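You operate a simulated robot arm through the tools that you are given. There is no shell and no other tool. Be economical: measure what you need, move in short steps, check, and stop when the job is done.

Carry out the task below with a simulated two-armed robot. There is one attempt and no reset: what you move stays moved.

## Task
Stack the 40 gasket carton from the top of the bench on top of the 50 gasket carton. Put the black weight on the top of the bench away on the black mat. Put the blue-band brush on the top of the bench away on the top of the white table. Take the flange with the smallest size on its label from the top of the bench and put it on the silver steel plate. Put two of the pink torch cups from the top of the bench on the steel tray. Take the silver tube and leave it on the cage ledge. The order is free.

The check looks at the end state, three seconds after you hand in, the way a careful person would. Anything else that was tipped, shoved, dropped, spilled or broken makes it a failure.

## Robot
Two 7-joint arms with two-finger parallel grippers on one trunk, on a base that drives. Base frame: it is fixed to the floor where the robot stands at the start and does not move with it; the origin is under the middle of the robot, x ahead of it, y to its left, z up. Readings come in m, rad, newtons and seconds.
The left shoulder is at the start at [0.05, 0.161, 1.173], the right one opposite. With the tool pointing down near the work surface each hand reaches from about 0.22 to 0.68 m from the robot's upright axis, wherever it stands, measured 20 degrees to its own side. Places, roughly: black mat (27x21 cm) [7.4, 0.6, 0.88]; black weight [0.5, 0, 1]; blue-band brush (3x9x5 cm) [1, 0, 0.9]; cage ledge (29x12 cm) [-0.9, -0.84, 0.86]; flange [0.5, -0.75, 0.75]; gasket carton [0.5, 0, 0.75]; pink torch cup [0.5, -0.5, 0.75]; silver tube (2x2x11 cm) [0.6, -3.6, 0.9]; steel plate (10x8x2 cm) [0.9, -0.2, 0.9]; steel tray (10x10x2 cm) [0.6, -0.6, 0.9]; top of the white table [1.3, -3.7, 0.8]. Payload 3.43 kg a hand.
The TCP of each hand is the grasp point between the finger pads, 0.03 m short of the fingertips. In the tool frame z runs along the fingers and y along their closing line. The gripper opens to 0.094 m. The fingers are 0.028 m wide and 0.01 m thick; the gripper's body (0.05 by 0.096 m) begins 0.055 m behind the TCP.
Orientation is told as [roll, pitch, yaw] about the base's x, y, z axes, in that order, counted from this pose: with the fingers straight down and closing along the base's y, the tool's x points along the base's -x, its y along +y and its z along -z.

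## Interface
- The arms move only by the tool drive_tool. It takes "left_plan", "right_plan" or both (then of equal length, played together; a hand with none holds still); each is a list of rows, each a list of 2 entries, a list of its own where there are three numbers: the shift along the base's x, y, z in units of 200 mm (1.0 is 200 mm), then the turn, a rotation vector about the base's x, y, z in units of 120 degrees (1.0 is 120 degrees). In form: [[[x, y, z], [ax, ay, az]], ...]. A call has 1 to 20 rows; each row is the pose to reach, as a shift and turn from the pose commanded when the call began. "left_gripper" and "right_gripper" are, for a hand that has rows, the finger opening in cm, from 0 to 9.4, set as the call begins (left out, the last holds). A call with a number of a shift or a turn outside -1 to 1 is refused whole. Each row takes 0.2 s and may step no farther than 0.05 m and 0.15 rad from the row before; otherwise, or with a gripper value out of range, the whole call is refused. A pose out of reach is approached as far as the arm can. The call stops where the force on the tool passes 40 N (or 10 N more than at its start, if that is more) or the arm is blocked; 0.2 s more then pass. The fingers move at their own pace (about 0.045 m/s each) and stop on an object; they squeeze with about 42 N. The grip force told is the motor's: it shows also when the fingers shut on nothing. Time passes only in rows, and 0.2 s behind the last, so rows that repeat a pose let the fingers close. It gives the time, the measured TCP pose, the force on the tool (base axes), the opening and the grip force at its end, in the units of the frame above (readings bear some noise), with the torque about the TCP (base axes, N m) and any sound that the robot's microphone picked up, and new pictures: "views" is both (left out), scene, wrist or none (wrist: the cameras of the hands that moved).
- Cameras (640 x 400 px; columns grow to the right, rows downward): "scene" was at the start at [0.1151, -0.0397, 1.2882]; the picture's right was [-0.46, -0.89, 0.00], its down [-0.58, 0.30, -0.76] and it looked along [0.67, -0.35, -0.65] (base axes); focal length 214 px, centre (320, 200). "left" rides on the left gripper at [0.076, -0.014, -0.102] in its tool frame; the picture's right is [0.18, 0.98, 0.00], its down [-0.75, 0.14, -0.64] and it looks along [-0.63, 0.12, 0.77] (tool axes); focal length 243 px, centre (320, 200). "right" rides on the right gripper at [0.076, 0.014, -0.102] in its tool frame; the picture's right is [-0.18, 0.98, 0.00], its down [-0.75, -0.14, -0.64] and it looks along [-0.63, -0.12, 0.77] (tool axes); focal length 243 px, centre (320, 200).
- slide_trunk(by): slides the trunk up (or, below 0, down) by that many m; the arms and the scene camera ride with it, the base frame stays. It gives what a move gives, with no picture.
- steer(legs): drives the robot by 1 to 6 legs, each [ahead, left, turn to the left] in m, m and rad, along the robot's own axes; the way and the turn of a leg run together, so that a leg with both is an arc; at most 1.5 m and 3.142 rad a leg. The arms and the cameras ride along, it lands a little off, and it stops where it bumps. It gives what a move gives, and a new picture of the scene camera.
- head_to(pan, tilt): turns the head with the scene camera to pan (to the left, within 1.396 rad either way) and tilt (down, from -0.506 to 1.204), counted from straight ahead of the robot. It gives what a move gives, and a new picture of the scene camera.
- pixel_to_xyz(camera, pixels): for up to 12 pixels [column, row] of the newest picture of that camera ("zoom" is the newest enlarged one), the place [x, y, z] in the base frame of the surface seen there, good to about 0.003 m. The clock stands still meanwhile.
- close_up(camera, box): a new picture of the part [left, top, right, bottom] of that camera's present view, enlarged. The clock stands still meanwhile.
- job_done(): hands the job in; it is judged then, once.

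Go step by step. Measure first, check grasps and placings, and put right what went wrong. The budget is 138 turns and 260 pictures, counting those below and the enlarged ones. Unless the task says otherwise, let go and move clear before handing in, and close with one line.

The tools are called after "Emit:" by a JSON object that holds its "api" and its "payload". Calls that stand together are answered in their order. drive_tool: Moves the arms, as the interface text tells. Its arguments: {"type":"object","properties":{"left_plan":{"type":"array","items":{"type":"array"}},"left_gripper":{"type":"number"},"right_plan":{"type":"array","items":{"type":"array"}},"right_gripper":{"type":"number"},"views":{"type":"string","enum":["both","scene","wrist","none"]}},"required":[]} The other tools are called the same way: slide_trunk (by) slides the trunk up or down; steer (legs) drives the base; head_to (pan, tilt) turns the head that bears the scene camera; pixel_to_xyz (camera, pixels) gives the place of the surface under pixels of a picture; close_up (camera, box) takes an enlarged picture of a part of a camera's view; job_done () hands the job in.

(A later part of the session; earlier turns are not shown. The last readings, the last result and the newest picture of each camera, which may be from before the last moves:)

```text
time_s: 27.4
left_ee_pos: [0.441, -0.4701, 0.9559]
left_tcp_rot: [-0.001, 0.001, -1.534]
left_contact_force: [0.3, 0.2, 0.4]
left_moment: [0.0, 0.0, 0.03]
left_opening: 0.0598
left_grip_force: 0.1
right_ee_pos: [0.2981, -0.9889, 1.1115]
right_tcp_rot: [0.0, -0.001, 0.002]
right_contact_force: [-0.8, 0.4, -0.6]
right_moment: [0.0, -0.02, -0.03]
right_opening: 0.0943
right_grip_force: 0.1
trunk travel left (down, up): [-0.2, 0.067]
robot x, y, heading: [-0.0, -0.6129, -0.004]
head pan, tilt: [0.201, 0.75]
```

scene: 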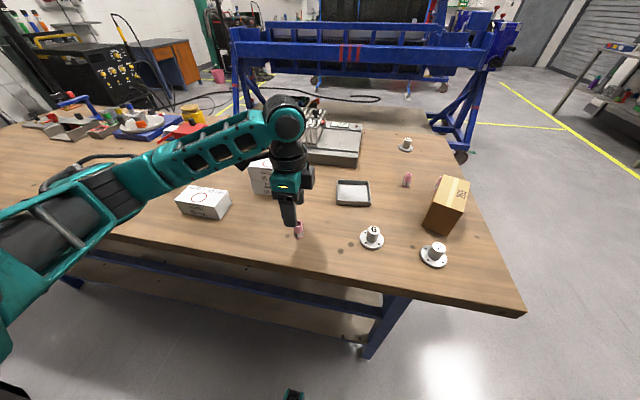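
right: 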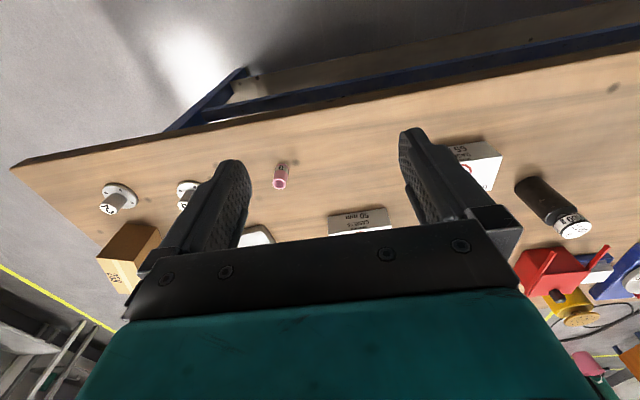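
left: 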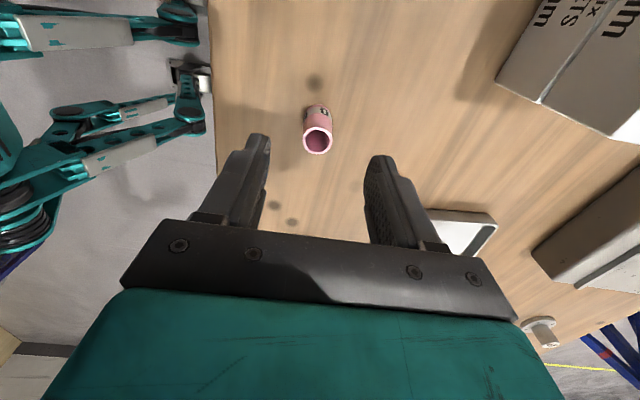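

The cup lies exactly under the TCP, at (317,125). I'll descend to z 0.885 and close.

Emit:
{"api": "drive_tool", "payload": {"left_plan": [[[0, 0, -0.12], [0, 0, 0]], [[0, 0, -0.24], [0, 0, 0]], [[0, 0, -0.355], [0, 0, 0]], [[0, 0, -0.355], [0, 0, 0]]], "views": "none"}}

Emit:
{"api": "drive_tool", "payload": {"left_plan": [[[0, 0, 0], [0, 0, 0]], [[0, 0, 0], [0, 0, 0]], [[0, 0, 0], [0, 0, 0]], [[0, 0, 0], [0, 0, 0]], [[0, 0, 0], [0, 0, 0]], [[0, 0, 0], [0, 0, 0]], [[0, 0, 0.05], [0, 0, 0]], [[0, 0, 0.1], [0, 0, 0]]], "left_gripper": 1, "views": "wrist"}}

```text
time_s: 28.4
left_ee_pos: [0.4419, -0.4697, 0.8853]
left_tcp_rot: [0.002, 0.0, -1.533]
left_contact_force: [-0.3, -0.4, 0.1]
left_moment: [-0.01, -0.02, 0.0]
left_opening: 0.0599
left_grip_force: 0.0
right_ee_pos: [0.2995, -0.9887, 1.1103]
right_tcp_rot: [-0.001, 0.0, -0.001]
right_contact_force: [0.3, -0.2, 0.6]
right_moment: [-0.02, 0.0, 0.05]
right_opening: 0.094
right_grip_force: 0.0
trunk travel left (down, up): [-0.2, 0.067]
robot x, y, heading: [-0.0005, -0.6091, 0.003]
head pan, tilt: [0.201, 0.75]
```

```text
time_s: 30.2
left_ee_pos: [0.4411, -0.4689, 0.9042]
left_tcp_rot: [0.001, 0.0, -1.531]
left_contact_force: [0.6, 0.8, -0.4]
left_moment: [0.0, -0.01, 0.02]
left_opening: 0.0251
left_grip_force: 41.8
right_ee_pos: [0.2987, -0.9896, 1.111]
right_tcp_rot: [0.002, -0.001, -0.001]
right_contact_force: [0.2, 0.0, 1.3]
right_moment: [0.0, 0.01, 0.01]
right_opening: 0.0938
right_grip_force: 0.0
trunk travel left (down, up): [-0.2, 0.067]
robot x, y, heading: [0.0011, -0.6114, 0.001]
head pan, tilt: [0.201, 0.75]
```

left: 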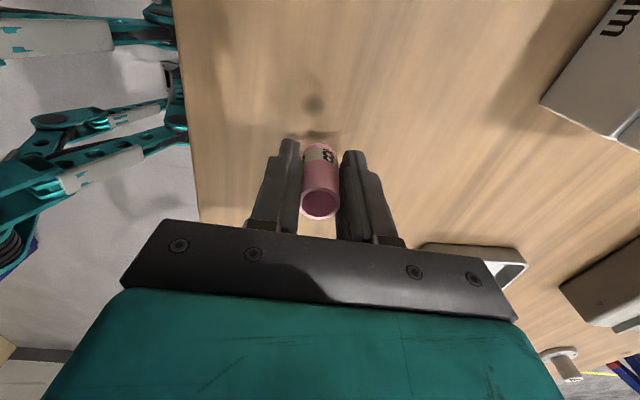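

Cup 8 is held at opening 0.025. I'll lift it and carry it above the tray.

Emit:
{"api": "drive_tool", "payload": {"left_plan": [[[0, 0, 0.2], [0, 0, 0]], [[0, 0, 0.4], [0, 0, 0]], [[0.2, -0.12, 0.4], [0, 0, 0]], [[0.4, -0.24, 0.4], [0, 0, 0]], [[0.6, -0.36, 0.4], [0, 0, 0]], [[0.8, -0.48, 0.4], [0, 0, 0]], [[0.895, -0.535, 0.4], [0, 0, 0]], [[0.895, -0.535, 0.2], [0, 0, 0]], [[0.895, -0.535, 0.2], [0, 0, 0]]], "views": "both"}}

Emit:
{"api": "close_up", "payload": {"camera": "scene", "box": [300, 140, 420, 220]}}

```text
time_s: 32.2
left_ee_pos: [0.6167, -0.5746, 0.944]
left_tcp_rot: [0.003, -0.001, -1.533]
left_contact_force: [0.1, -0.3, -0.7]
left_moment: [-0.06, -0.01, 0.01]
left_opening: 0.0252
left_grip_force: 42.3
left hand out of reach, approached as far as the arm can: row 7, 8, 9
right_ee_pos: [0.2992, -0.9879, 1.1115]
right_tcp_rot: [-0.001, -0.001, 0.001]
right_contact_force: [-0.2, 0.1, 0.2]
right_moment: [0.0, 0.0, 0.0]
right_opening: 0.0939
right_grip_force: 0.0
trunk travel left (down, up): [-0.2, 0.067]
robot x, y, heading: [0.0005, -0.6081, -0.0]
head pan, tilt: [0.201, 0.75]
```

scene: 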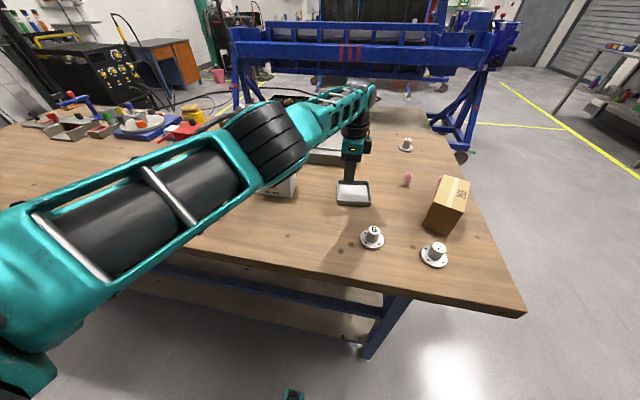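
left: 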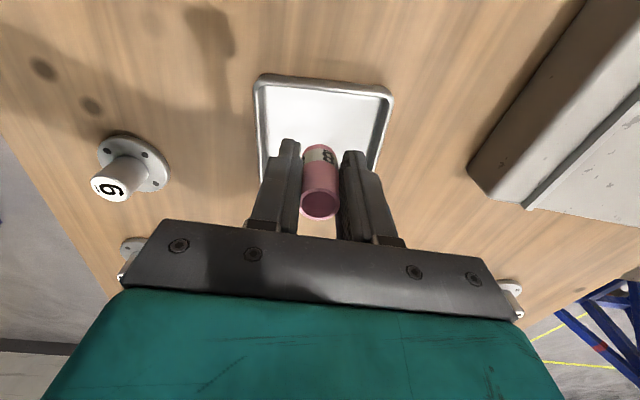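

```text
5.00 times, centred on (360, 180) of scene
```

zoom: 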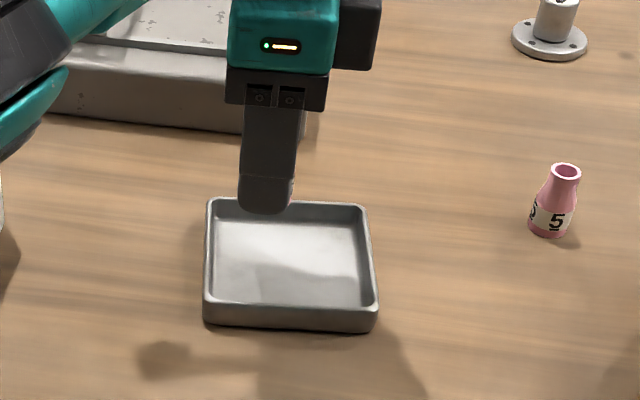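

The hand fell a few mm short of reach. I'll raise it, then measure the bench edges to decide where to stand.

Emit:
{"api": "drive_tool", "payload": {"left_plan": [[[-0.05, 0, 0.2], [0, 0, 0]], [[-0.1, 0, 0.4], [0, 0, 0]], [[-0.15, 0, 0.6], [0, 0, 0]]], "views": "none"}}

Emit:
{"api": "pixel_to_xyz", "payload": {"camera": "scene", "pixels": [[300, 270], [400, 290], [522, 308], [470, 200], [440, 140], [385, 122], [450, 190], [436, 232], [225, 260], [380, 350], [470, 170], [365, 128]]}}

Emit:
{"api": "head_to", "payload": {"pan": 0, "tilt": 1.2}}

```text
time_s: 33.0
left_ee_pos: [0.6059, -0.5861, 1.0637]
left_tcp_rot: [-0.002, -0.001, -1.534]
left_contact_force: [0.2, 0.2, 0.4]
left_moment: [0.0, 0.0, 0.02]
left_opening: 0.0252
left_grip_force: 41.9
left hand out of reach, approached as far as the arm can: row 1, 2, 3
right_ee_pos: [0.2977, -0.9883, 1.1131]
right_tcp_rot: [0.001, 0.0, -0.002]
right_contact_force: [0.1, -0.5, -0.5]
right_moment: [0.02, -0.03, -0.05]
right_opening: 0.0941
right_grip_force: 0.0
trunk travel left (down, up): [-0.2, 0.067]
robot x, y, heading: [0.0002, -0.6069, -0.008]
head pan, tilt: [0.201, 0.75]
```

```text
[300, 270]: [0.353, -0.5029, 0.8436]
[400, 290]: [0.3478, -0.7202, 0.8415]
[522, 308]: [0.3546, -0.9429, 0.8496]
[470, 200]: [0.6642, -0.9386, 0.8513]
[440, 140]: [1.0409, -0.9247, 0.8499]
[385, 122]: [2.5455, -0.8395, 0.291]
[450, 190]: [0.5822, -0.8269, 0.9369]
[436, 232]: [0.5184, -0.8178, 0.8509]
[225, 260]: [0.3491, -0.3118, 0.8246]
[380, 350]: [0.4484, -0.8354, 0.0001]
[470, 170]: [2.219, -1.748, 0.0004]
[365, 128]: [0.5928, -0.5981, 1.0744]
```

```text
time_s: 33.9
left_ee_pos: [0.607, -0.5856, 1.0624]
left_tcp_rot: [-0.003, 0.001, -1.531]
left_contact_force: [0.2, -0.3, -0.1]
left_moment: [-0.01, 0.0, 0.02]
left_opening: 0.0252
left_grip_force: 41.7
right_ee_pos: [0.3001, -0.9884, 1.1118]
right_tcp_rot: [0.0, -0.001, 0.002]
right_contact_force: [-0.6, 0.4, 1.2]
right_moment: [0.01, 0.0, -0.03]
right_opening: 0.094
right_grip_force: 0.1
trunk travel left (down, up): [-0.2, 0.067]
robot x, y, heading: [-0.0015, -0.6095, -0.003]
head pan, tilt: [0.0, 1.201]
```

scene: 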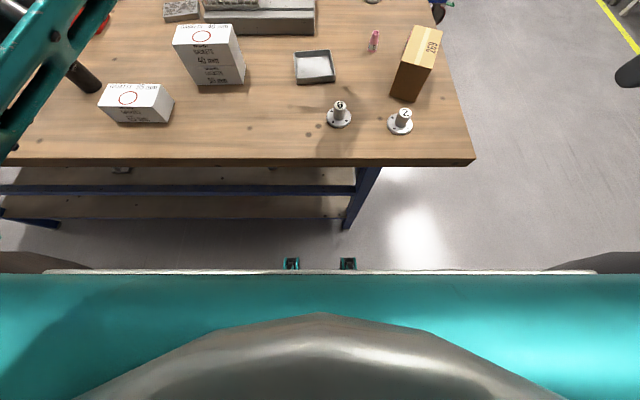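

The bench spans x 0.35–1.1 and ends at y −0.945. The teal bits at (292,263) may be the base front, so I'll measure them and the clearance.

Emit:
{"api": "pixel_to_xyz", "payload": {"camera": "scene", "pixels": [[292, 263], [347, 263], [350, 220], [250, 218], [320, 272], [320, 300], [320, 240], [60, 262], [400, 165], [180, 185], [403, 118], [402, 115]]}}

```text
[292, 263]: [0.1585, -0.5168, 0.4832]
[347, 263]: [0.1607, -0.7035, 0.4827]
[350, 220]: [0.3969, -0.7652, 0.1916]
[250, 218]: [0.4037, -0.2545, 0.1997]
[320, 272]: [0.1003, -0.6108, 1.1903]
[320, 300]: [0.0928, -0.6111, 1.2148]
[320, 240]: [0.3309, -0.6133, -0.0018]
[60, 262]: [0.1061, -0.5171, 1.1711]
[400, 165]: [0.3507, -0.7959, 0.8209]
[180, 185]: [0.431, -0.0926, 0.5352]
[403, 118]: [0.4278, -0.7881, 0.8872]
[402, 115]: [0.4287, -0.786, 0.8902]
```

There's at least 0.1 m of clearance before the bench. I'll drive 0.1 forward and 0.12 right so the tray sits well within the left arm's reach.

Emit:
{"api": "steer", "payload": {"legs": [[0.1, -0.12, 0]]}}

Emit:
{"api": "head_to", "payload": {"pan": 0.2, "tilt": 0.85}}

```text
time_s: 35.6
left_ee_pos: [0.6823, -0.7045, 1.0626]
left_tcp_rot: [-0.004, 0.002, -1.532]
left_contact_force: [0.3, -0.2, -0.7]
left_moment: [0.03, 0.04, -0.02]
left_opening: 0.0251
left_grip_force: 42.3
right_ee_pos: [0.3741, -1.1078, 1.1116]
right_tcp_rot: [0.0, 0.0, 0.0]
right_contact_force: [-0.8, -0.1, 0.2]
right_moment: [0.01, -0.01, 0.03]
right_opening: 0.0938
right_grip_force: 0.0
trunk travel left (down, up): [-0.2, 0.067]
robot x, y, heading: [0.0761, -0.7268, -0.001]
head pan, tilt: [0.0, 1.201]
```

scene: 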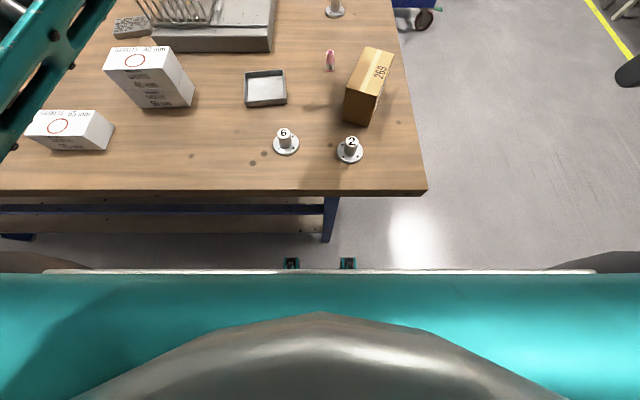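

```text
time_s: 36.5
left_ee_pos: [0.6828, -0.7037, 1.063]
left_tcp_rot: [-0.003, 0.002, -1.533]
left_contact_force: [0.0, -0.8, 0.4]
left_moment: [-0.02, 0.0, 0.0]
left_opening: 0.0255
left_grip_force: 41.5
right_ee_pos: [0.3741, -1.1073, 1.1119]
right_tcp_rot: [0.001, 0.0, 0.001]
right_contact_force: [-0.5, -0.6, -0.1]
right_moment: [0.02, 0.0, -0.02]
right_opening: 0.094
right_grip_force: 0.0
trunk travel left (down, up): [-0.2, 0.067]
robot x, y, heading: [0.076, -0.7252, 0.001]
head pan, tilt: [0.201, 0.85]
```

scene: 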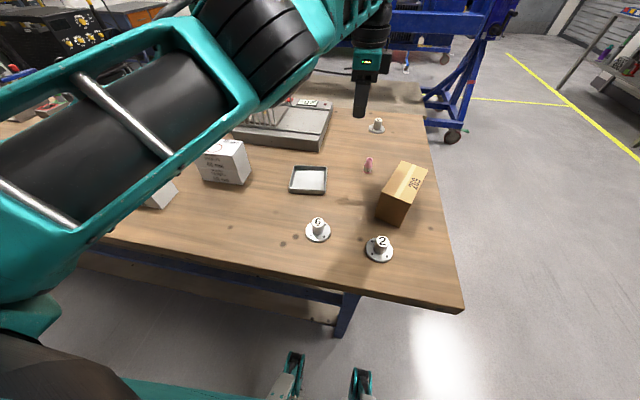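

The robot is now at (0.076,−0.726), with cup 8 still held. I'll bring the left hand back over the tray at (0.62,−0.576).

Emit:
{"api": "drive_tool", "payload": {"left_plan": [[[-0.1, 0.2, 0], [0, 0, 0]], [[-0.2, 0.4, 0], [0, 0, 0]], [[-0.315, 0.6, -0.1], [0, 0, 0]], [[-0.315, 0.64, -0.3], [0, 0, 0]], [[-0.315, 0.64, -0.5], [0, 0, 0]], [[-0.315, 0.64, -0.5], [0, 0, 0]]], "views": "both"}}

```text
refused: row 3 steps farther than a row can; nothing moved
```

Emit:
{"api": "drive_tool", "payload": {"left_plan": [[[-0.1, 0.2, 0], [0, 0, 0]], [[-0.2, 0.4, 0], [0, 0, 0]], [[-0.3, 0.58, -0.05], [0, 0, 0]], [[-0.315, 0.64, -0.25], [0, 0, 0]], [[-0.315, 0.64, -0.45], [0, 0, 0]], [[-0.315, 0.64, -0.5], [0, 0, 0]], [[-0.315, 0.64, -0.5], [0, 0, 0]]], "views": "both"}}

Emit:
{"api": "pixel_to_xyz", "payload": {"camera": "scene", "pixels": [[293, 168], [325, 169], [326, 192], [290, 190], [302, 187], [318, 187]]}}

```text
time_s: 38.1
left_ee_pos: [0.7138, -0.5991, 0.9656]
left_tcp_rot: [-0.005, 0.002, -1.533]
left_contact_force: [0.0, 0.4, -0.5]
left_moment: [0.01, 0.0, 0.01]
left_opening: 0.0253
left_grip_force: 41.5
left hand out of reach, approached as far as the arm can: row 1, 2, 3, 4, 5, 6, 7
right_ee_pos: [0.3739, -1.1071, 1.1127]
right_tcp_rot: [0.0, 0.0, 0.002]
right_contact_force: [0.5, 0.6, 0.1]
right_moment: [-0.05, -0.02, -0.01]
right_opening: 0.0941
right_grip_force: 0.0
trunk travel left (down, up): [-0.2, 0.067]
robot x, y, heading: [0.0736, -0.7286, 0.002]
head pan, tilt: [0.201, 0.85]
```

scene: 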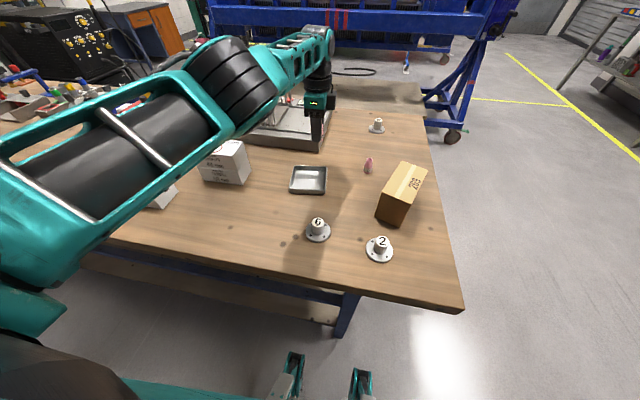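
left: 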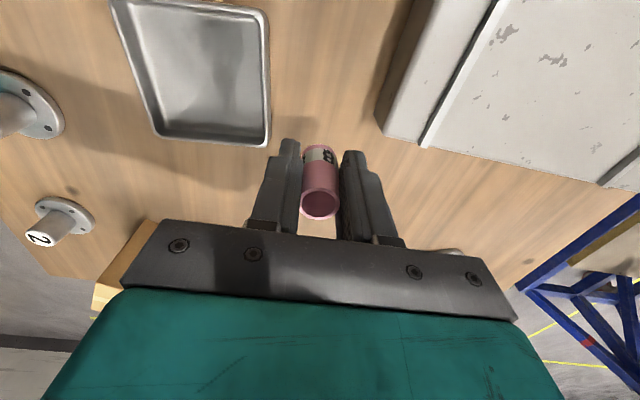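

```text
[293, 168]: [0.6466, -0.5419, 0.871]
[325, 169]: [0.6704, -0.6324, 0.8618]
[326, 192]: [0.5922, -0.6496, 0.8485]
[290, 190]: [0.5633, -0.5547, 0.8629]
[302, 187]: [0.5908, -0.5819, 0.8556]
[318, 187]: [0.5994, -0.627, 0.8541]
```

The arm reports out of reach although the target is close, so it's probably stuck at a joint limit rather than at full extension. I'll retract and raise to see whether it recovers.

Emit:
{"api": "drive_tool", "payload": {"left_plan": [[[-0.1, 0.1, 0.1], [0, 0, 0]], [[-0.25, 0.2, 0.2], [0, 0, 0]], [[-0.4, 0.3, 0.3], [0, 0, 0]], [[-0.55, 0.4, 0.3], [0, 0, 0]], [[-0.7, 0.4, 0.3], [0, 0, 0]], [[-0.7, 0.4, 0.3], [0, 0, 0]]], "views": "scene"}}

```text
time_s: 39.5
left_ee_pos: [0.7212, -0.5287, 1.0376]
left_tcp_rot: [-0.005, -0.001, -1.532]
left_contact_force: [-0.3, 0.3, -0.5]
left_moment: [0.02, -0.02, 0.01]
left_opening: 0.0249
left_grip_force: 41.5
left hand out of reach, approached as far as the arm can: row 1, 2, 3, 4, 5, 6
right_ee_pos: [0.3748, -1.1059, 1.1118]
right_tcp_rot: [0.001, 0.001, 0.002]
right_contact_force: [-0.5, 0.1, -0.4]
right_moment: [0.01, 0.01, 0.0]
right_opening: 0.0938
right_grip_force: 0.0
trunk travel left (down, up): [-0.2, 0.067]
robot x, y, heading: [0.0726, -0.7257, -0.002]
head pan, tilt: [0.201, 0.85]
```

scene: 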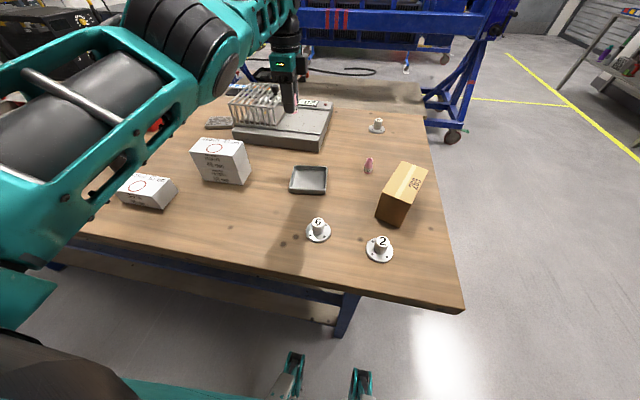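

The arm seems stuck near full extension with the wrist yawed. I'll unwind the yaw toward 0 while retracting.

Emit:
{"api": "drive_tool", "payload": {"left_plan": [[[0, 0, 0.1], [0, 0, 0.07]], [[0, 0, 0.2], [0, 0, 0.14]], [[0, 0, 0.3], [0, 0, 0.21]], [[0, 0, 0.4], [0, 0, 0.28]], [[0, 0, 0.4], [0, 0, 0.35]], [[0, 0, 0.4], [0, 0, 0.42]], [[0, 0, 0.4], [0, 0, 0.49]], [[0, 0, 0.4], [0, 0, 0.56]], [[0, 0, 0.4], [0, 0, 0.63]], [[0, 0, 0.4], [0, 0, 0.7]], [[0, 0, 0.4], [0, 0, 0.7]], [[0, 0, 0.4], [0, 0, 0.7]]], "views": "scene"}}

```text
time_s: 42.1
left_ee_pos: [0.7087, -0.5187, 1.1153]
left_tcp_rot: [-0.004, 0.001, -0.065]
left_contact_force: [-0.4, 0.3, 0.2]
left_moment: [0.01, -0.01, -0.02]
left_opening: 0.0251
left_grip_force: 41.6
left hand out of reach, approached as far as the arm can: row 1, 2, 3, 4, 5, 6, 7, 8, 9, 10, 11, 12
right_ee_pos: [0.3741, -1.1071, 1.1105]
right_tcp_rot: [0.001, 0.001, 0.002]
right_contact_force: [0.0, 0.0, -0.4]
right_moment: [0.01, 0.02, -0.02]
right_opening: 0.094
right_grip_force: 0.1
trunk travel left (down, up): [-0.2, 0.067]
robot x, y, heading: [0.0795, -0.7275, -0.001]
head pan, tilt: [0.201, 0.85]
```

scene: 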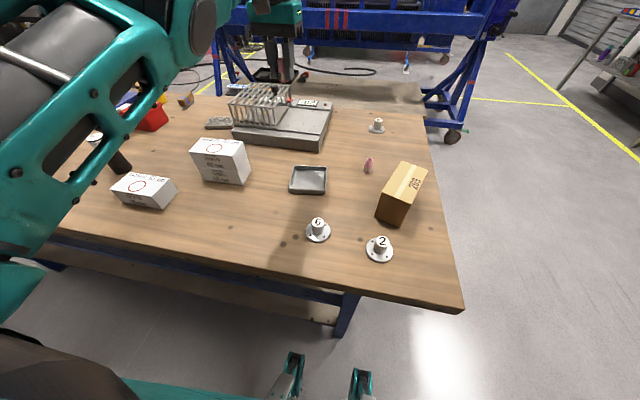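

Readings suggest the elbow is straight (about 0.585 m from the shoulder), so radial motion is blocked there. I'll try a large sideways and inward move at safe height to break the singular pose.

Emit:
{"api": "drive_tool", "payload": {"left_plan": [[[-0.15, 0.15, 0.05], [0, 0, 0]], [[-0.3, 0.3, 0.1], [0, 0, 0]], [[-0.45, 0.45, 0.15], [0, 0, 0]], [[-0.6, 0.6, 0.15], [0, 0, 0]], [[-0.75, 0.75, 0.15], [0, 0, 0]], [[-0.9, 0.9, 0.15], [0, 0, 0]], [[-1, 1, 0.15], [0, 0, 0]], [[-1, 1, 0.15], [0, 0, 0]]], "views": "scene"}}

```text
time_s: 43.9
left_ee_pos: [0.6256, -0.2552, 1.1971]
left_tcp_rot: [-0.003, 0.002, -0.066]
left_contact_force: [-0.1, 0.3, 0.5]
left_moment: [0.01, 0.01, -0.01]
left_opening: 0.0251
left_grip_force: 42.1
left hand out of reach, approached as far as the arm can: row 1, 2, 3, 4, 5, 6, 7, 8
right_ee_pos: [0.3756, -1.1072, 1.1114]
right_tcp_rot: [0.001, 0.0, 0.001]
right_contact_force: [-0.2, 0.0, 0.6]
right_moment: [-0.01, -0.02, 0.01]
right_opening: 0.0938
right_grip_force: 0.1
trunk travel left (down, up): [-0.2, 0.067]
robot x, y, heading: [0.0761, -0.7286, -0.001]
head pan, tilt: [0.201, 0.85]
```

scene: 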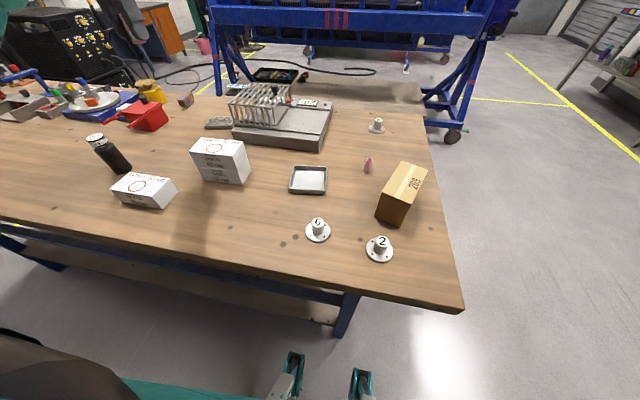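

The left arm is exactly straight: readings fit a sphere about the shoulder. Sideways-right motion may let the elbow bend again, so I'll move −y with slight retraction.

Emit:
{"api": "drive_tool", "payload": {"left_plan": [[[-0.05, -0.2, 0], [0, 0, 0]], [[-0.1, -0.4, 0], [0, 0, 0]], [[-0.15, -0.6, 0], [0, 0, 0]], [[-0.2, -0.8, 0], [0, 0, 0]], [[-0.3, -0.9, 0], [0, 0, 0]], [[-0.4, -1, 0], [0, 0, 0]], [[-0.4, -1, 0], [0, 0, 0]]], "views": "none"}}

Emit:
{"api": "drive_tool", "payload": {"left_plan": [[[0, 0, -0.15], [0, 0, 0]], [[0, 0, -0.3], [0, 0, 0]], [[0, 0, -0.45], [0, 0, 0]], [[0, 0, -0.45], [0, 0, 0]]], "views": "scene"}}

```text
time_s: 45.5
left_ee_pos: [0.6705, -0.451, 1.2212]
left_tcp_rot: [-0.005, 0.003, -0.066]
left_contact_force: [-0.6, -0.7, -0.2]
left_moment: [-0.04, 0.0, 0.02]
left_opening: 0.0252
left_grip_force: 42.0
left hand out of reach, approached as far as the arm can: row 1, 2, 3, 4, 5, 6, 7
right_ee_pos: [0.3759, -1.1063, 1.1111]
right_tcp_rot: [-0.002, 0.001, 0.0]
right_contact_force: [-0.6, -0.8, -0.1]
right_moment: [0.01, -0.03, 0.01]
right_opening: 0.0937
right_grip_force: 0.0
trunk travel left (down, up): [-0.2, 0.067]
robot x, y, heading: [0.0751, -0.7277, -0.002]
head pan, tilt: [0.201, 0.85]
```

```text
time_s: 46.5
left_ee_pos: [0.7001, -0.4452, 1.1405]
left_tcp_rot: [-0.003, 0.002, -0.067]
left_contact_force: [0.6, -0.2, -0.6]
left_moment: [0.01, 0.0, 0.0]
left_opening: 0.0253
left_grip_force: 41.9
left hand out of reach, approached as far as the arm can: row 1, 2, 3, 4
right_ee_pos: [0.374, -1.1074, 1.1108]
right_tcp_rot: [0.002, 0.0, 0.001]
right_contact_force: [-0.9, 0.0, 0.4]
right_moment: [0.03, 0.01, -0.01]
right_opening: 0.0938
right_grip_force: 0.1
trunk travel left (down, up): [-0.2, 0.067]
robot x, y, heading: [0.0725, -0.7241, 0.001]
head pan, tilt: [0.201, 0.85]
```

scene: 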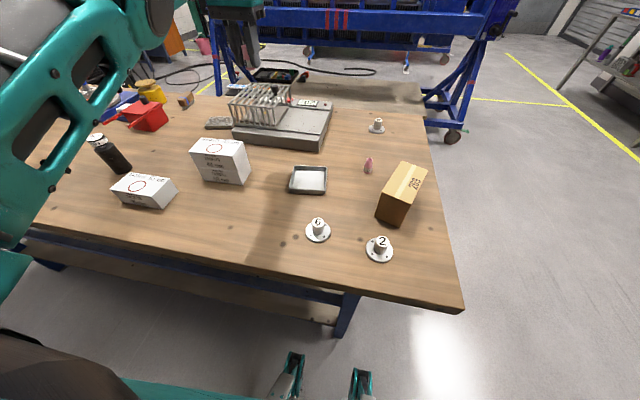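

Still locked on the reach sphere. I'll send the hand well up, so that other joints reach their limits and the elbow must bend.

Emit:
{"api": "drive_tool", "payload": {"left_plan": [[[-0.1, 0, 0.2], [0, 0, 0]], [[-0.2, 0, 0.4], [0, 0, 0]], [[-0.3, 0, 0.6], [0, 0, 0]], [[-0.4, 0, 0.8], [0, 0, 0]], [[-0.5, 0, 1], [0, 0, 0]], [[-0.6, 0, 1], [0, 0, 0]], [[-0.7, 0, 1], [0, 0, 0]], [[-0.7, 0, 1], [0, 0, 0]]], "views": "none"}}

Emit:
{"api": "drive_tool", "payload": {"left_plan": [[[-0.15, 0, 0.15], [0, 0, 0]], [[-0.3, 0, 0.3], [0, 0, 0]], [[-0.45, 0, 0.45], [0, 0, 0]], [[-0.6, 0, 0.6], [0, 0, 0]], [[-0.75, 0, 0.75], [0, 0, 0]], [[-0.9, 0, 0.9], [0, 0, 0]], [[-1, 0, 1], [0, 0, 0]], [[-1, 0, 1], [0, 0, 0]]], "views": "none"}}

```text
time_s: 48.5
left_ee_pos: [0.5597, -0.4799, 1.4403]
left_tcp_rot: [-0.024, -0.357, -0.157]
left_contact_force: [2.1, -0.6, -1.1]
left_moment: [0.1, 0.12, -0.01]
left_opening: 0.0251
left_grip_force: 42.5
left hand out of reach, approached as far as the arm can: row 1, 2, 3, 4, 5, 6, 7
right_ee_pos: [0.3787, -1.1094, 1.1078]
right_tcp_rot: [0.004, 0.006, 0.002]
right_contact_force: [0.7, -0.4, -0.9]
right_moment: [0.08, 0.12, 0.0]
right_opening: 0.0939
right_grip_force: 0.1
trunk travel left (down, up): [-0.2, 0.067]
robot x, y, heading: [0.0805, -0.7257, 0.002]
head pan, tilt: [0.201, 0.85]
stopped in row 8 (left hand): the arm was blocked; the commanded pose is now the measured one
```

```text
time_s: 50.3
left_ee_pos: [0.4506, -0.4878, 1.5096]
left_tcp_rot: [-0.029, -0.366, -0.155]
left_contact_force: [1.2, 0.8, -0.2]
left_moment: [-0.01, 0.01, -0.02]
left_opening: 0.0253
left_grip_force: 42.1
left hand out of reach, approached as far as the arm can: row 2, 3, 4, 5, 6, 7, 8
right_ee_pos: [0.3744, -1.1055, 1.1132]
right_tcp_rot: [0.0, -0.002, 0.004]
right_contact_force: [-0.3, 0.0, -0.4]
right_moment: [-0.01, 0.02, 0.03]
right_opening: 0.094
right_grip_force: 0.1
trunk travel left (down, up): [-0.2, 0.067]
robot x, y, heading: [0.0757, -0.7256, 0.001]
head pan, tilt: [0.201, 0.85]
```

The elbow branch changed, with a blocked jump, and the hand is tilted −0.36. I'll level the tool while lowering and retracting.

Emit:
{"api": "drive_tool", "payload": {"left_plan": [[[-0.1, 0.0, -0.15], [0.008, 0.034, 0]], [[-0.2, 0.0, -0.3], [0.016, 0.068, 0]], [[-0.3, 0, -0.5], [0.024, 0.102, 0]], [[-0.3, 0, -0.7], [0.032, 0.136, 0]], [[-0.3, 0, -0.9], [0.041, 0.171, 0]], [[-0.3, 0, -1], [0.041, 0.171, 0]], [[-0.3, 0, -1], [0.041, 0.171, 0]]], "views": "both"}}

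```text
time_s: 51.9
left_ee_pos: [0.3916, -0.4929, 1.3033]
left_tcp_rot: [-0.002, 0.004, -0.16]
left_contact_force: [-0.9, -0.6, -0.5]
left_moment: [-0.01, 0.03, 0.04]
left_opening: 0.025
left_grip_force: 42.3
left hand out of reach, approached as far as the arm can: row 2
right_ee_pos: [0.3743, -1.1054, 1.1113]
right_tcp_rot: [0.0, -0.001, 0.001]
right_contact_force: [0.4, -0.2, -0.6]
right_moment: [0.0, 0.03, -0.05]
right_opening: 0.0938
right_grip_force: 0.0
trunk travel left (down, up): [-0.2, 0.067]
robot x, y, heading: [0.0767, -0.7302, 0.002]
head pan, tilt: [0.201, 0.85]
```

scene: 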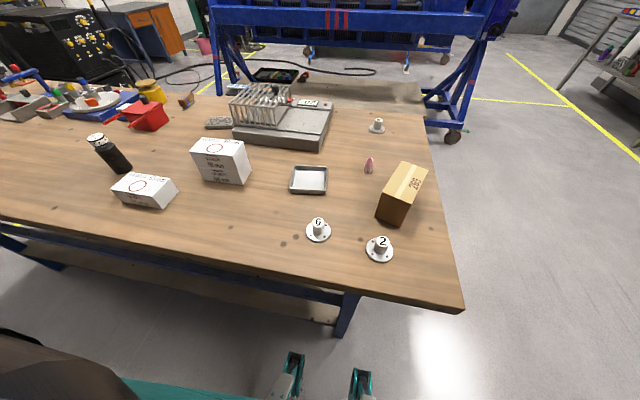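
left: 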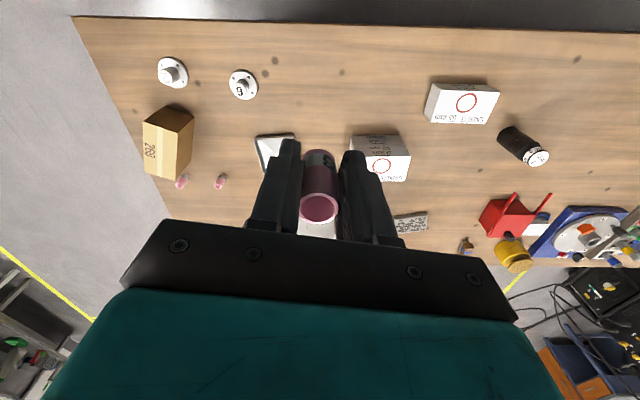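

The arm recovered, level and in reach, with the cup still upright in the fingers. I'll approach the tray again, now staying below 0.57 m from the shoulder.

Emit:
{"api": "drive_tool", "payload": {"left_plan": [[[0.15, -0.07, -0.15], [0, 0, 0.04]], [[0.3, -0.14, -0.3], [0, 0, 0.08]], [[0.45, -0.21, -0.45], [0, 0, 0.124]], [[0.6, -0.28, -0.6], [0, 0, 0.124]], [[0.75, -0.35, -0.75], [0, 0, 0.124]], [[0.88, -0.42, -0.9], [0, 0, 0.124]], [[1, -0.485, -1], [0, 0, 0.124]], [[1, -0.485, -1], [0, 0, 0.124]]], "views": "none"}}

Emit:
{"api": "drive_tool", "payload": {"left_plan": [[[0.1, 0, -0.15], [0, 0, 0]], [[0.24, 0, -0.3], [0, 0, 0]], [[0.24, 0, -0.5], [0, 0, 0]], [[0.24, 0, -0.7], [0, 0, 0]], [[0.24, 0, -0.8], [0, 0, 0]], [[0.24, 0, -0.8], [0, 0, 0]]], "views": "both"}}

```text
time_s: 53.7
left_ee_pos: [0.5872, -0.5925, 1.103]
left_tcp_rot: [0.0, 0.003, 0.099]
left_contact_force: [0.7, -0.6, 0.3]
left_moment: [-0.01, -0.01, -0.01]
left_opening: 0.0252
left_grip_force: 42.6
right_ee_pos: [0.3744, -1.1063, 1.1113]
right_tcp_rot: [-0.002, -0.002, 0.003]
right_contact_force: [0.1, -0.8, 0.1]
right_moment: [0.04, 0.02, -0.01]
right_opening: 0.094
right_grip_force: 0.0
trunk travel left (down, up): [-0.2, 0.067]
robot x, y, heading: [0.0774, -0.7277, 0.006]
head pan, tilt: [0.201, 0.85]
```

```text
time_s: 55.1
left_ee_pos: [0.6364, -0.5898, 0.9426]
left_tcp_rot: [-0.001, 0.004, 0.098]
left_contact_force: [0.2, 0.3, -0.6]
left_moment: [-0.03, -0.02, -0.02]
left_opening: 0.0254
left_grip_force: 42.5
right_ee_pos: [0.3746, -1.1069, 1.111]
right_tcp_rot: [0.0, -0.002, 0.002]
right_contact_force: [0.3, -0.1, -0.3]
right_moment: [0.01, 0.01, 0.01]
right_opening: 0.0943
right_grip_force: 0.1
trunk travel left (down, up): [-0.2, 0.067]
robot x, y, heading: [0.0778, -0.7299, 0.003]
head pan, tilt: [0.201, 0.85]
```

scene: 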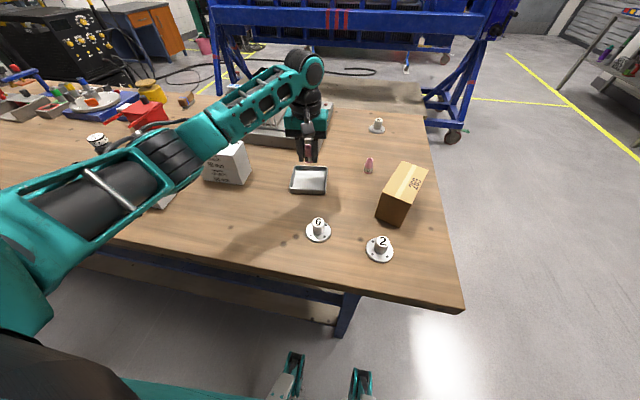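
left: 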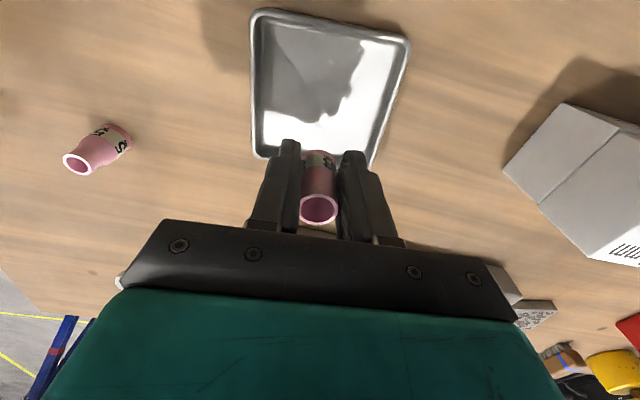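

Now the tray is clearly visible; I'll measure its corners from the wrist camera to fine-tune the drop point.

Emit:
{"api": "pixel_to_xyz", "payload": {"camera": "left", "pixels": [[256, 15], [404, 44], [258, 152], [371, 162], [320, 80], [300, 125], [92, 155], [120, 135], [75, 163]]}}

```text
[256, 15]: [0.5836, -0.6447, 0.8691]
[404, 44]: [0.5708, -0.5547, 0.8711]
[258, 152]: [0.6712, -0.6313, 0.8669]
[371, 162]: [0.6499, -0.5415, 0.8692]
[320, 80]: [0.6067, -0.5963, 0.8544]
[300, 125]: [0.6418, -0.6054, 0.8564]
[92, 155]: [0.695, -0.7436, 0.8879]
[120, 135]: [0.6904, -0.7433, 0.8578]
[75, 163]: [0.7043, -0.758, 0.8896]
```

The tray centre is (0.619,−0.593) with the floor at 0.855. I'll lower the cup to TCP ≈0.891, then open only to 4 cm and rise.

Emit:
{"api": "drive_tool", "payload": {"left_plan": [[[0.01, 0, -0.12], [0, 0, 0]], [[0.01, 0, -0.2], [0, 0, 0]], [[0.01, 0, -0.24], [0, 0, 0]], [[0.01, 0, -0.255], [0, 0, 0]], [[0.01, 0, -0.262], [0, 0, 0]], [[0.01, 0, -0.262], [0, 0, 0]]], "views": "wrist"}}

Emit:
{"api": "drive_tool", "payload": {"left_plan": [[[0, 0, 0], [0, 0, 0]], [[0, 0, 0], [0, 0, 0]], [[0, 0, 0], [0, 0, 0]], [[0, 0, 0.1], [0, 0, 0]], [[0, 0, 0.25], [0, 0, 0]], [[0, 0, 0.45], [0, 0, 0]], [[0, 0, 0.65], [0, 0, 0]]], "left_gripper": 4, "views": "wrist"}}

```text
time_s: 56.5
left_ee_pos: [0.6389, -0.5911, 0.8895]
left_tcp_rot: [0.0, 0.004, 0.098]
left_contact_force: [0.1, 0.2, 0.1]
left_moment: [-0.01, -0.03, -0.02]
left_opening: 0.0251
left_grip_force: 42.0
right_ee_pos: [0.3748, -1.1076, 1.1107]
right_tcp_rot: [-0.001, -0.001, 0.002]
right_contact_force: [0.4, -0.6, -0.3]
right_moment: [0.01, 0.01, 0.0]
right_opening: 0.0938
right_grip_force: 0.1
trunk travel left (down, up): [-0.2, 0.067]
robot x, y, heading: [0.0784, -0.7274, 0.006]
head pan, tilt: [0.201, 0.85]
```

left: 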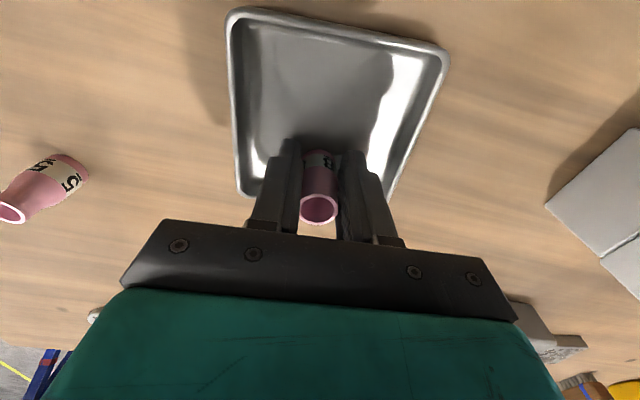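

```text
time_s: 58.1
left_ee_pos: [0.6381, -0.5905, 1.018]
left_tcp_rot: [-0.001, 0.003, 0.099]
left_contact_force: [0.0, -0.3, 0.2]
left_moment: [0.01, 0.01, 0.02]
left_opening: 0.0399
left_grip_force: 0.0
right_ee_pos: [0.374, -1.1065, 1.1116]
right_tcp_rot: [0.001, -0.001, 0.0]
right_contact_force: [0.0, 0.4, 0.6]
right_moment: [0.04, -0.01, 0.0]
right_opening: 0.0942
right_grip_force: 0.0
trunk travel left (down, up): [-0.2, 0.067]
robot x, y, heading: [0.0746, -0.7257, 0.001]
head pan, tilt: [0.201, 0.85]
```

left: 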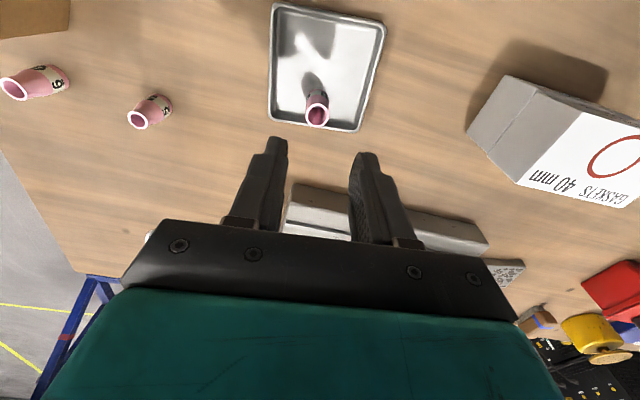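

Cup 8 stands in the tray. Cup 5 at about (0.700,−0.754) is slightly too far, so I'll check the front-of-base clearance at (295,355) and (362,372) before moving closer.

Emit:
{"api": "pixel_to_xyz", "payload": {"camera": "scene", "pixels": [[295, 355], [362, 372], [290, 380], [345, 320], [330, 340], [360, 345], [400, 300], [290, 262]]}}

Emit:
{"api": "close_up", "payload": {"camera": "scene", "box": [240, 280, 440, 400]}}

```text
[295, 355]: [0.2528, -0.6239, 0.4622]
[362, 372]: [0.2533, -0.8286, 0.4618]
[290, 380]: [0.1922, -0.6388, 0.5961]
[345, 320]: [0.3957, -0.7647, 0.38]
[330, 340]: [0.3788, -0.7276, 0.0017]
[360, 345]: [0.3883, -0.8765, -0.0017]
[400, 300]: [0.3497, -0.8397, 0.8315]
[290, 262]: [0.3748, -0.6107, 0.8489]
```

```text
3.20 times, centred on (340, 340) of scene
```

zoom: 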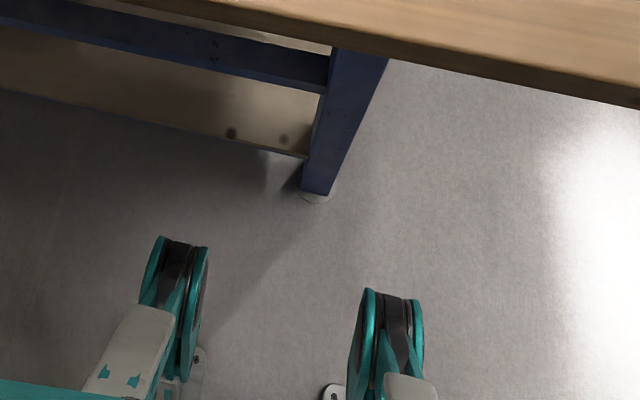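

The knees are at x≈0.28 and the bench frame is at 0.395, so there's room. I'll drive 0.06 forward and 0.1 right.

Emit:
{"api": "steer", "payload": {"legs": [[0.06, -0.1, 0]]}}

```text
time_s: 58.8
left_ee_pos: [0.6385, -0.5895, 1.0199]
left_tcp_rot: [0.001, 0.001, 0.102]
left_contact_force: [0.1, -0.1, -0.5]
left_moment: [0.01, 0.02, -0.04]
left_opening: 0.0401
left_grip_force: 0.1
right_ee_pos: [0.3762, -1.1072, 1.1116]
right_tcp_rot: [0.0, -0.001, 0.007]
right_contact_force: [-0.2, 0.0, 1.0]
right_moment: [0.0, -0.03, -0.04]
right_opening: 0.0942
right_grip_force: 0.0
trunk travel left (down, up): [-0.2, 0.067]
robot x, y, heading: [0.0727, -0.7289, 0.008]
head pan, tilt: [0.201, 0.85]
stopped in leg 1: the robot was blocked; the commanded pose is now the measured one
```

scene: 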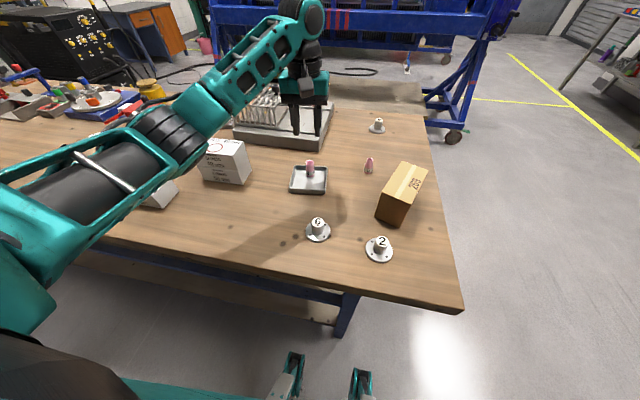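

The robot is blocked at x≈0.075, which is the limit, so I'll do cup 5 from the bench's right end later. First I'll raise the left hand, back off, and go pick up the weight with it.

Emit:
{"api": "drive_tool", "payload": {"left_plan": [[[-0.2, 0, 0.15], [0, 0, 0]], [[-0.4, 0, 0.3], [0, 0, 0]], [[-0.6, 0, 0.45], [0, 0, 0]], [[-0.75, 0, 0.6], [0, 0, 0]]], "left_gripper": 9.4, "views": "none"}}

Emit:
{"api": "steer", "payload": {"legs": [[-0.07, 0, 0], [0, 0.53, 0]]}}

Emit:
{"api": "head_to", "payload": {"pan": 0.3, "tilt": 0.8}}

```text
time_s: 59.8
left_ee_pos: [0.4868, -0.5915, 1.1357]
left_tcp_rot: [0.001, 0.003, 0.104]
left_contact_force: [-0.3, 0.2, 0.4]
left_moment: [-0.05, 0.01, 0.02]
left_opening: 0.094
left_grip_force: 0.1
right_ee_pos: [0.3761, -1.108, 1.112]
right_tcp_rot: [0.001, -0.002, 0.007]
right_contact_force: [-0.5, 1.4, -0.3]
right_moment: [0.0, -0.02, 0.02]
right_opening: 0.0941
right_grip_force: 0.0
trunk travel left (down, up): [-0.2, 0.067]
robot x, y, heading: [0.073, -0.7299, 0.004]
head pan, tilt: [0.201, 0.85]
```

```text
time_s: 65.6
left_ee_pos: [0.4104, -0.063, 1.1347]
left_tcp_rot: [-0.001, 0.002, 0.113]
left_contact_force: [-0.3, 0.8, -0.2]
left_moment: [0.0, 0.03, 0.0]
left_opening: 0.094
left_grip_force: 0.1
right_ee_pos: [0.303, -0.5788, 1.112]
right_tcp_rot: [0.0, -0.002, 0.019]
right_contact_force: [-1.0, 0.0, -0.2]
right_moment: [-0.02, -0.02, -0.03]
right_opening: 0.0939
right_grip_force: 0.1
trunk travel left (down, up): [-0.2, 0.067]
robot x, y, heading: [0.0016, -0.2062, 0.016]
head pan, tilt: [0.201, 0.85]
```

scene: 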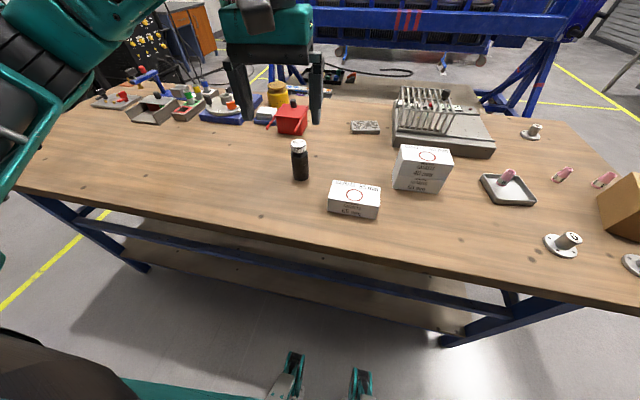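

```text
time_s: 66.2
left_ee_pos: [0.4104, -0.0636, 1.1353]
left_tcp_rot: [0.0, 0.004, 0.113]
left_contact_force: [-0.2, 0.0, -0.8]
left_moment: [0.01, 0.02, 0.02]
left_opening: 0.094
left_grip_force: 0.0
right_ee_pos: [0.304, -0.5794, 1.1122]
right_tcp_rot: [0.0, -0.002, 0.02]
right_contact_force: [0.5, -0.9, 0.2]
right_moment: [-0.01, 0.0, -0.02]
right_opening: 0.0937
right_grip_force: 0.1
trunk travel left (down, up): [-0.2, 0.067]
robot x, y, heading: [-0.0, -0.2067, 0.023]
head pan, tilt: [0.3, 0.799]
```

scene: 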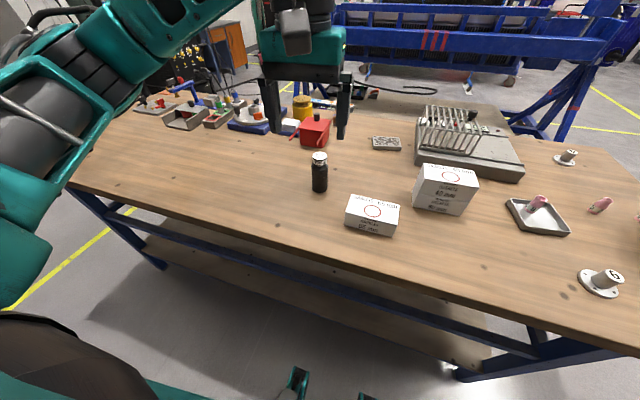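

I'll check cup 8 in the tray and measure the weight's position from here.

Emit:
{"api": "close_up", "payload": {"camera": "scene", "box": [490, 170, 640, 264]}}

Emit:
{"api": "pixel_to_xyz", "payload": {"camera": "scene", "pixels": [[320, 156], [320, 170], [312, 178], [327, 178], [320, 190], [320, 180]]}}

Emit:
{"api": "close_up", "payload": {"camera": "scene", "box": [280, 80, 420, 200]}}

```text
4.26 times, centred on (565, 217) of scene
```

zoom: 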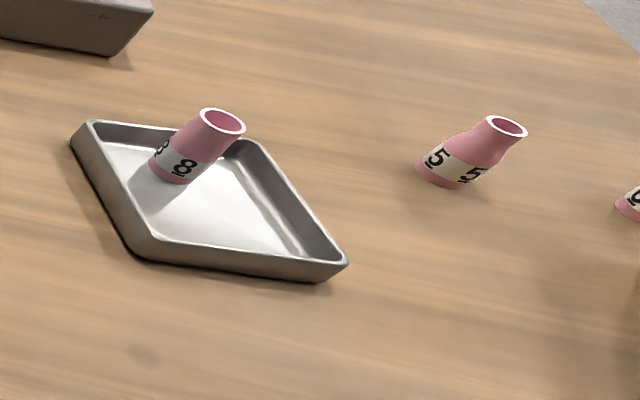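

```text
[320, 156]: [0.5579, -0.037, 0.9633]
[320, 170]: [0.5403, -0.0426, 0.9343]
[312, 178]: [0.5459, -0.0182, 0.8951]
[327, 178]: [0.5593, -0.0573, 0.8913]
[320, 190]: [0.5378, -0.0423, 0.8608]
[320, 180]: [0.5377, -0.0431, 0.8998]
```

```text
3.33 times, centred on (350, 140) of scene
```

zoom: 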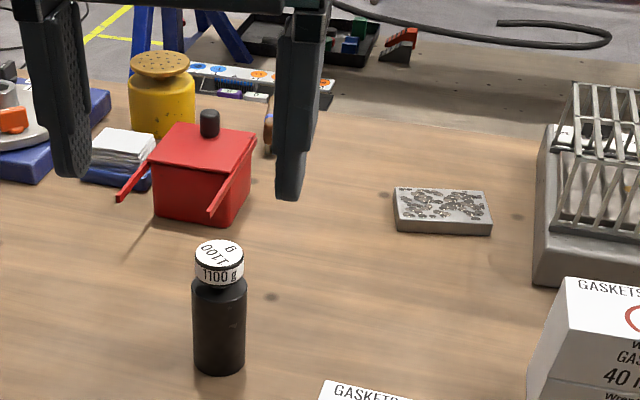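

Cup 8 stands upright (the lean is lens perspective). The weight centre is about (0.557,−0.035) with its top at 0.963. I'll move the left hand above it.

Emit:
{"api": "drive_tool", "payload": {"left_plan": [[[0.2, 0.04, 0], [0, 0, -0.02]], [[0.4, 0.08, 0], [0, 0, -0.04]], [[0.6, 0.12, -0.1], [0, 0, -0.054]], [[0.733, 0.14, -0.25], [0, 0, -0.054]], [[0.733, 0.14, -0.45], [0, 0, -0.054]], [[0.733, 0.14, -0.55], [0, 0, -0.054]], [[0.733, 0.14, -0.55], [0, 0, -0.054]]], "left_gripper": 9.4, "views": "both"}}

```text
time_s: 67.8
left_ee_pos: [0.5563, -0.0325, 1.0244]
left_tcp_rot: [0.0, 0.004, 0.0]
left_contact_force: [0.5, 0.2, 0.2]
left_moment: [0.0, 0.0, -0.02]
left_opening: 0.0942
left_grip_force: 0.0
right_ee_pos: [0.3028, -0.58, 1.1114]
right_tcp_rot: [0.001, 0.0, 0.02]
right_contact_force: [-0.4, 0.3, 0.1]
right_moment: [0.04, 0.01, -0.01]
right_opening: 0.094
right_grip_force: 0.1
trunk travel left (down, up): [-0.2, 0.067]
robot x, y, heading: [-0.0017, -0.2079, 0.022]
head pan, tilt: [0.3, 0.799]
```

scene: 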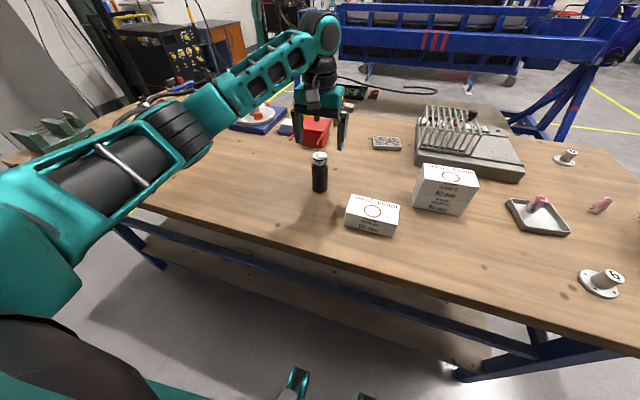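
left: 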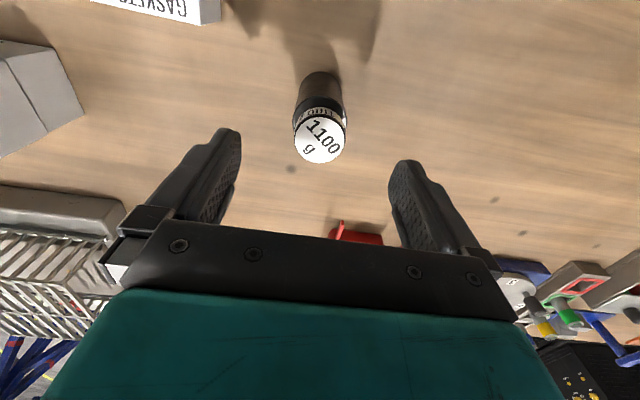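

The weight's cap at (320,138) matches the TCP axis exactly. I'll descend to z 0.915 and close.

Emit:
{"api": "drive_tool", "payload": {"left_plan": [[[0, 0, -0.15], [0, 0, 0]], [[0, 0, -0.3], [0, 0, 0]], [[0, 0, -0.45], [0, 0, 0]], [[0, 0, -0.547], [0, 0, 0]], [[0, 0, -0.547], [0, 0, 0]]], "views": "none"}}

Emit:
{"api": "drive_tool", "payload": {"left_plan": [[[0, 0, 0], [0, 0, 0]], [[0, 0, 0], [0, 0, 0]], [[0, 0, 0], [0, 0, 0]], [[0, 0, 0], [0, 0, 0]], [[0, 0, 0], [0, 0, 0]], [[0, 0, 0], [0, 0, 0]], [[0, 0, 0], [0, 0, 0]], [[0, 0, 0.03], [0, 0, 0]], [[0, 0, 0.06], [0, 0, 0]], [[0, 0, 0.1], [0, 0, 0]]], "left_gripper": 2, "views": "wrist"}}

```text
time_s: 69.0
left_ee_pos: [0.5555, -0.0357, 0.9122]
left_tcp_rot: [0.0, 0.005, 0.003]
left_contact_force: [0.0, -0.9, 0.9]
left_moment: [-0.01, 0.02, 0.02]
left_opening: 0.0941
left_grip_force: 0.0
right_ee_pos: [0.3044, -0.5771, 1.1113]
right_tcp_rot: [0.0, -0.001, 0.017]
right_contact_force: [0.5, 0.4, -0.3]
right_moment: [-0.01, -0.03, 0.03]
right_opening: 0.0936
right_grip_force: 0.0
trunk travel left (down, up): [-0.2, 0.067]
robot x, y, heading: [-0.0022, -0.2038, 0.015]
head pan, tilt: [0.3, 0.799]
```

```text
time_s: 71.2
left_ee_pos: [0.5581, -0.0357, 0.9349]
left_tcp_rot: [0.0, 0.007, 0.001]
left_contact_force: [0.7, 0.1, -10.1]
left_moment: [0.01, 0.08, -0.01]
left_opening: 0.0478
left_grip_force: 41.6
right_ee_pos: [0.3045, -0.5794, 1.111]
right_tcp_rot: [-0.001, -0.001, 0.019]
right_contact_force: [0.5, 0.1, 0.7]
right_moment: [-0.02, 0.04, 0.01]
right_opening: 0.0938
right_grip_force: 0.0
trunk travel left (down, up): [-0.2, 0.067]
robot x, y, heading: [-0.0033, -0.2052, 0.018]
head pan, tilt: [0.3, 0.799]
```

left: 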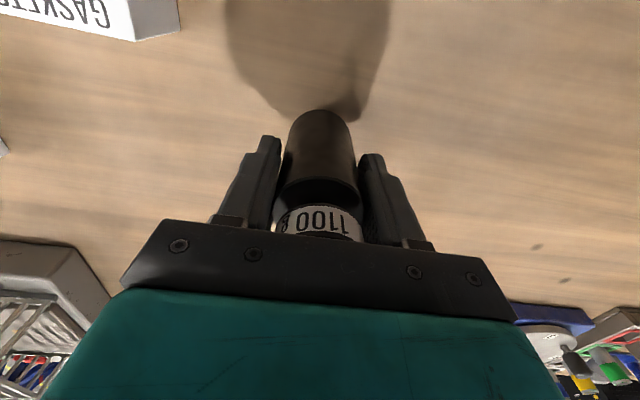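

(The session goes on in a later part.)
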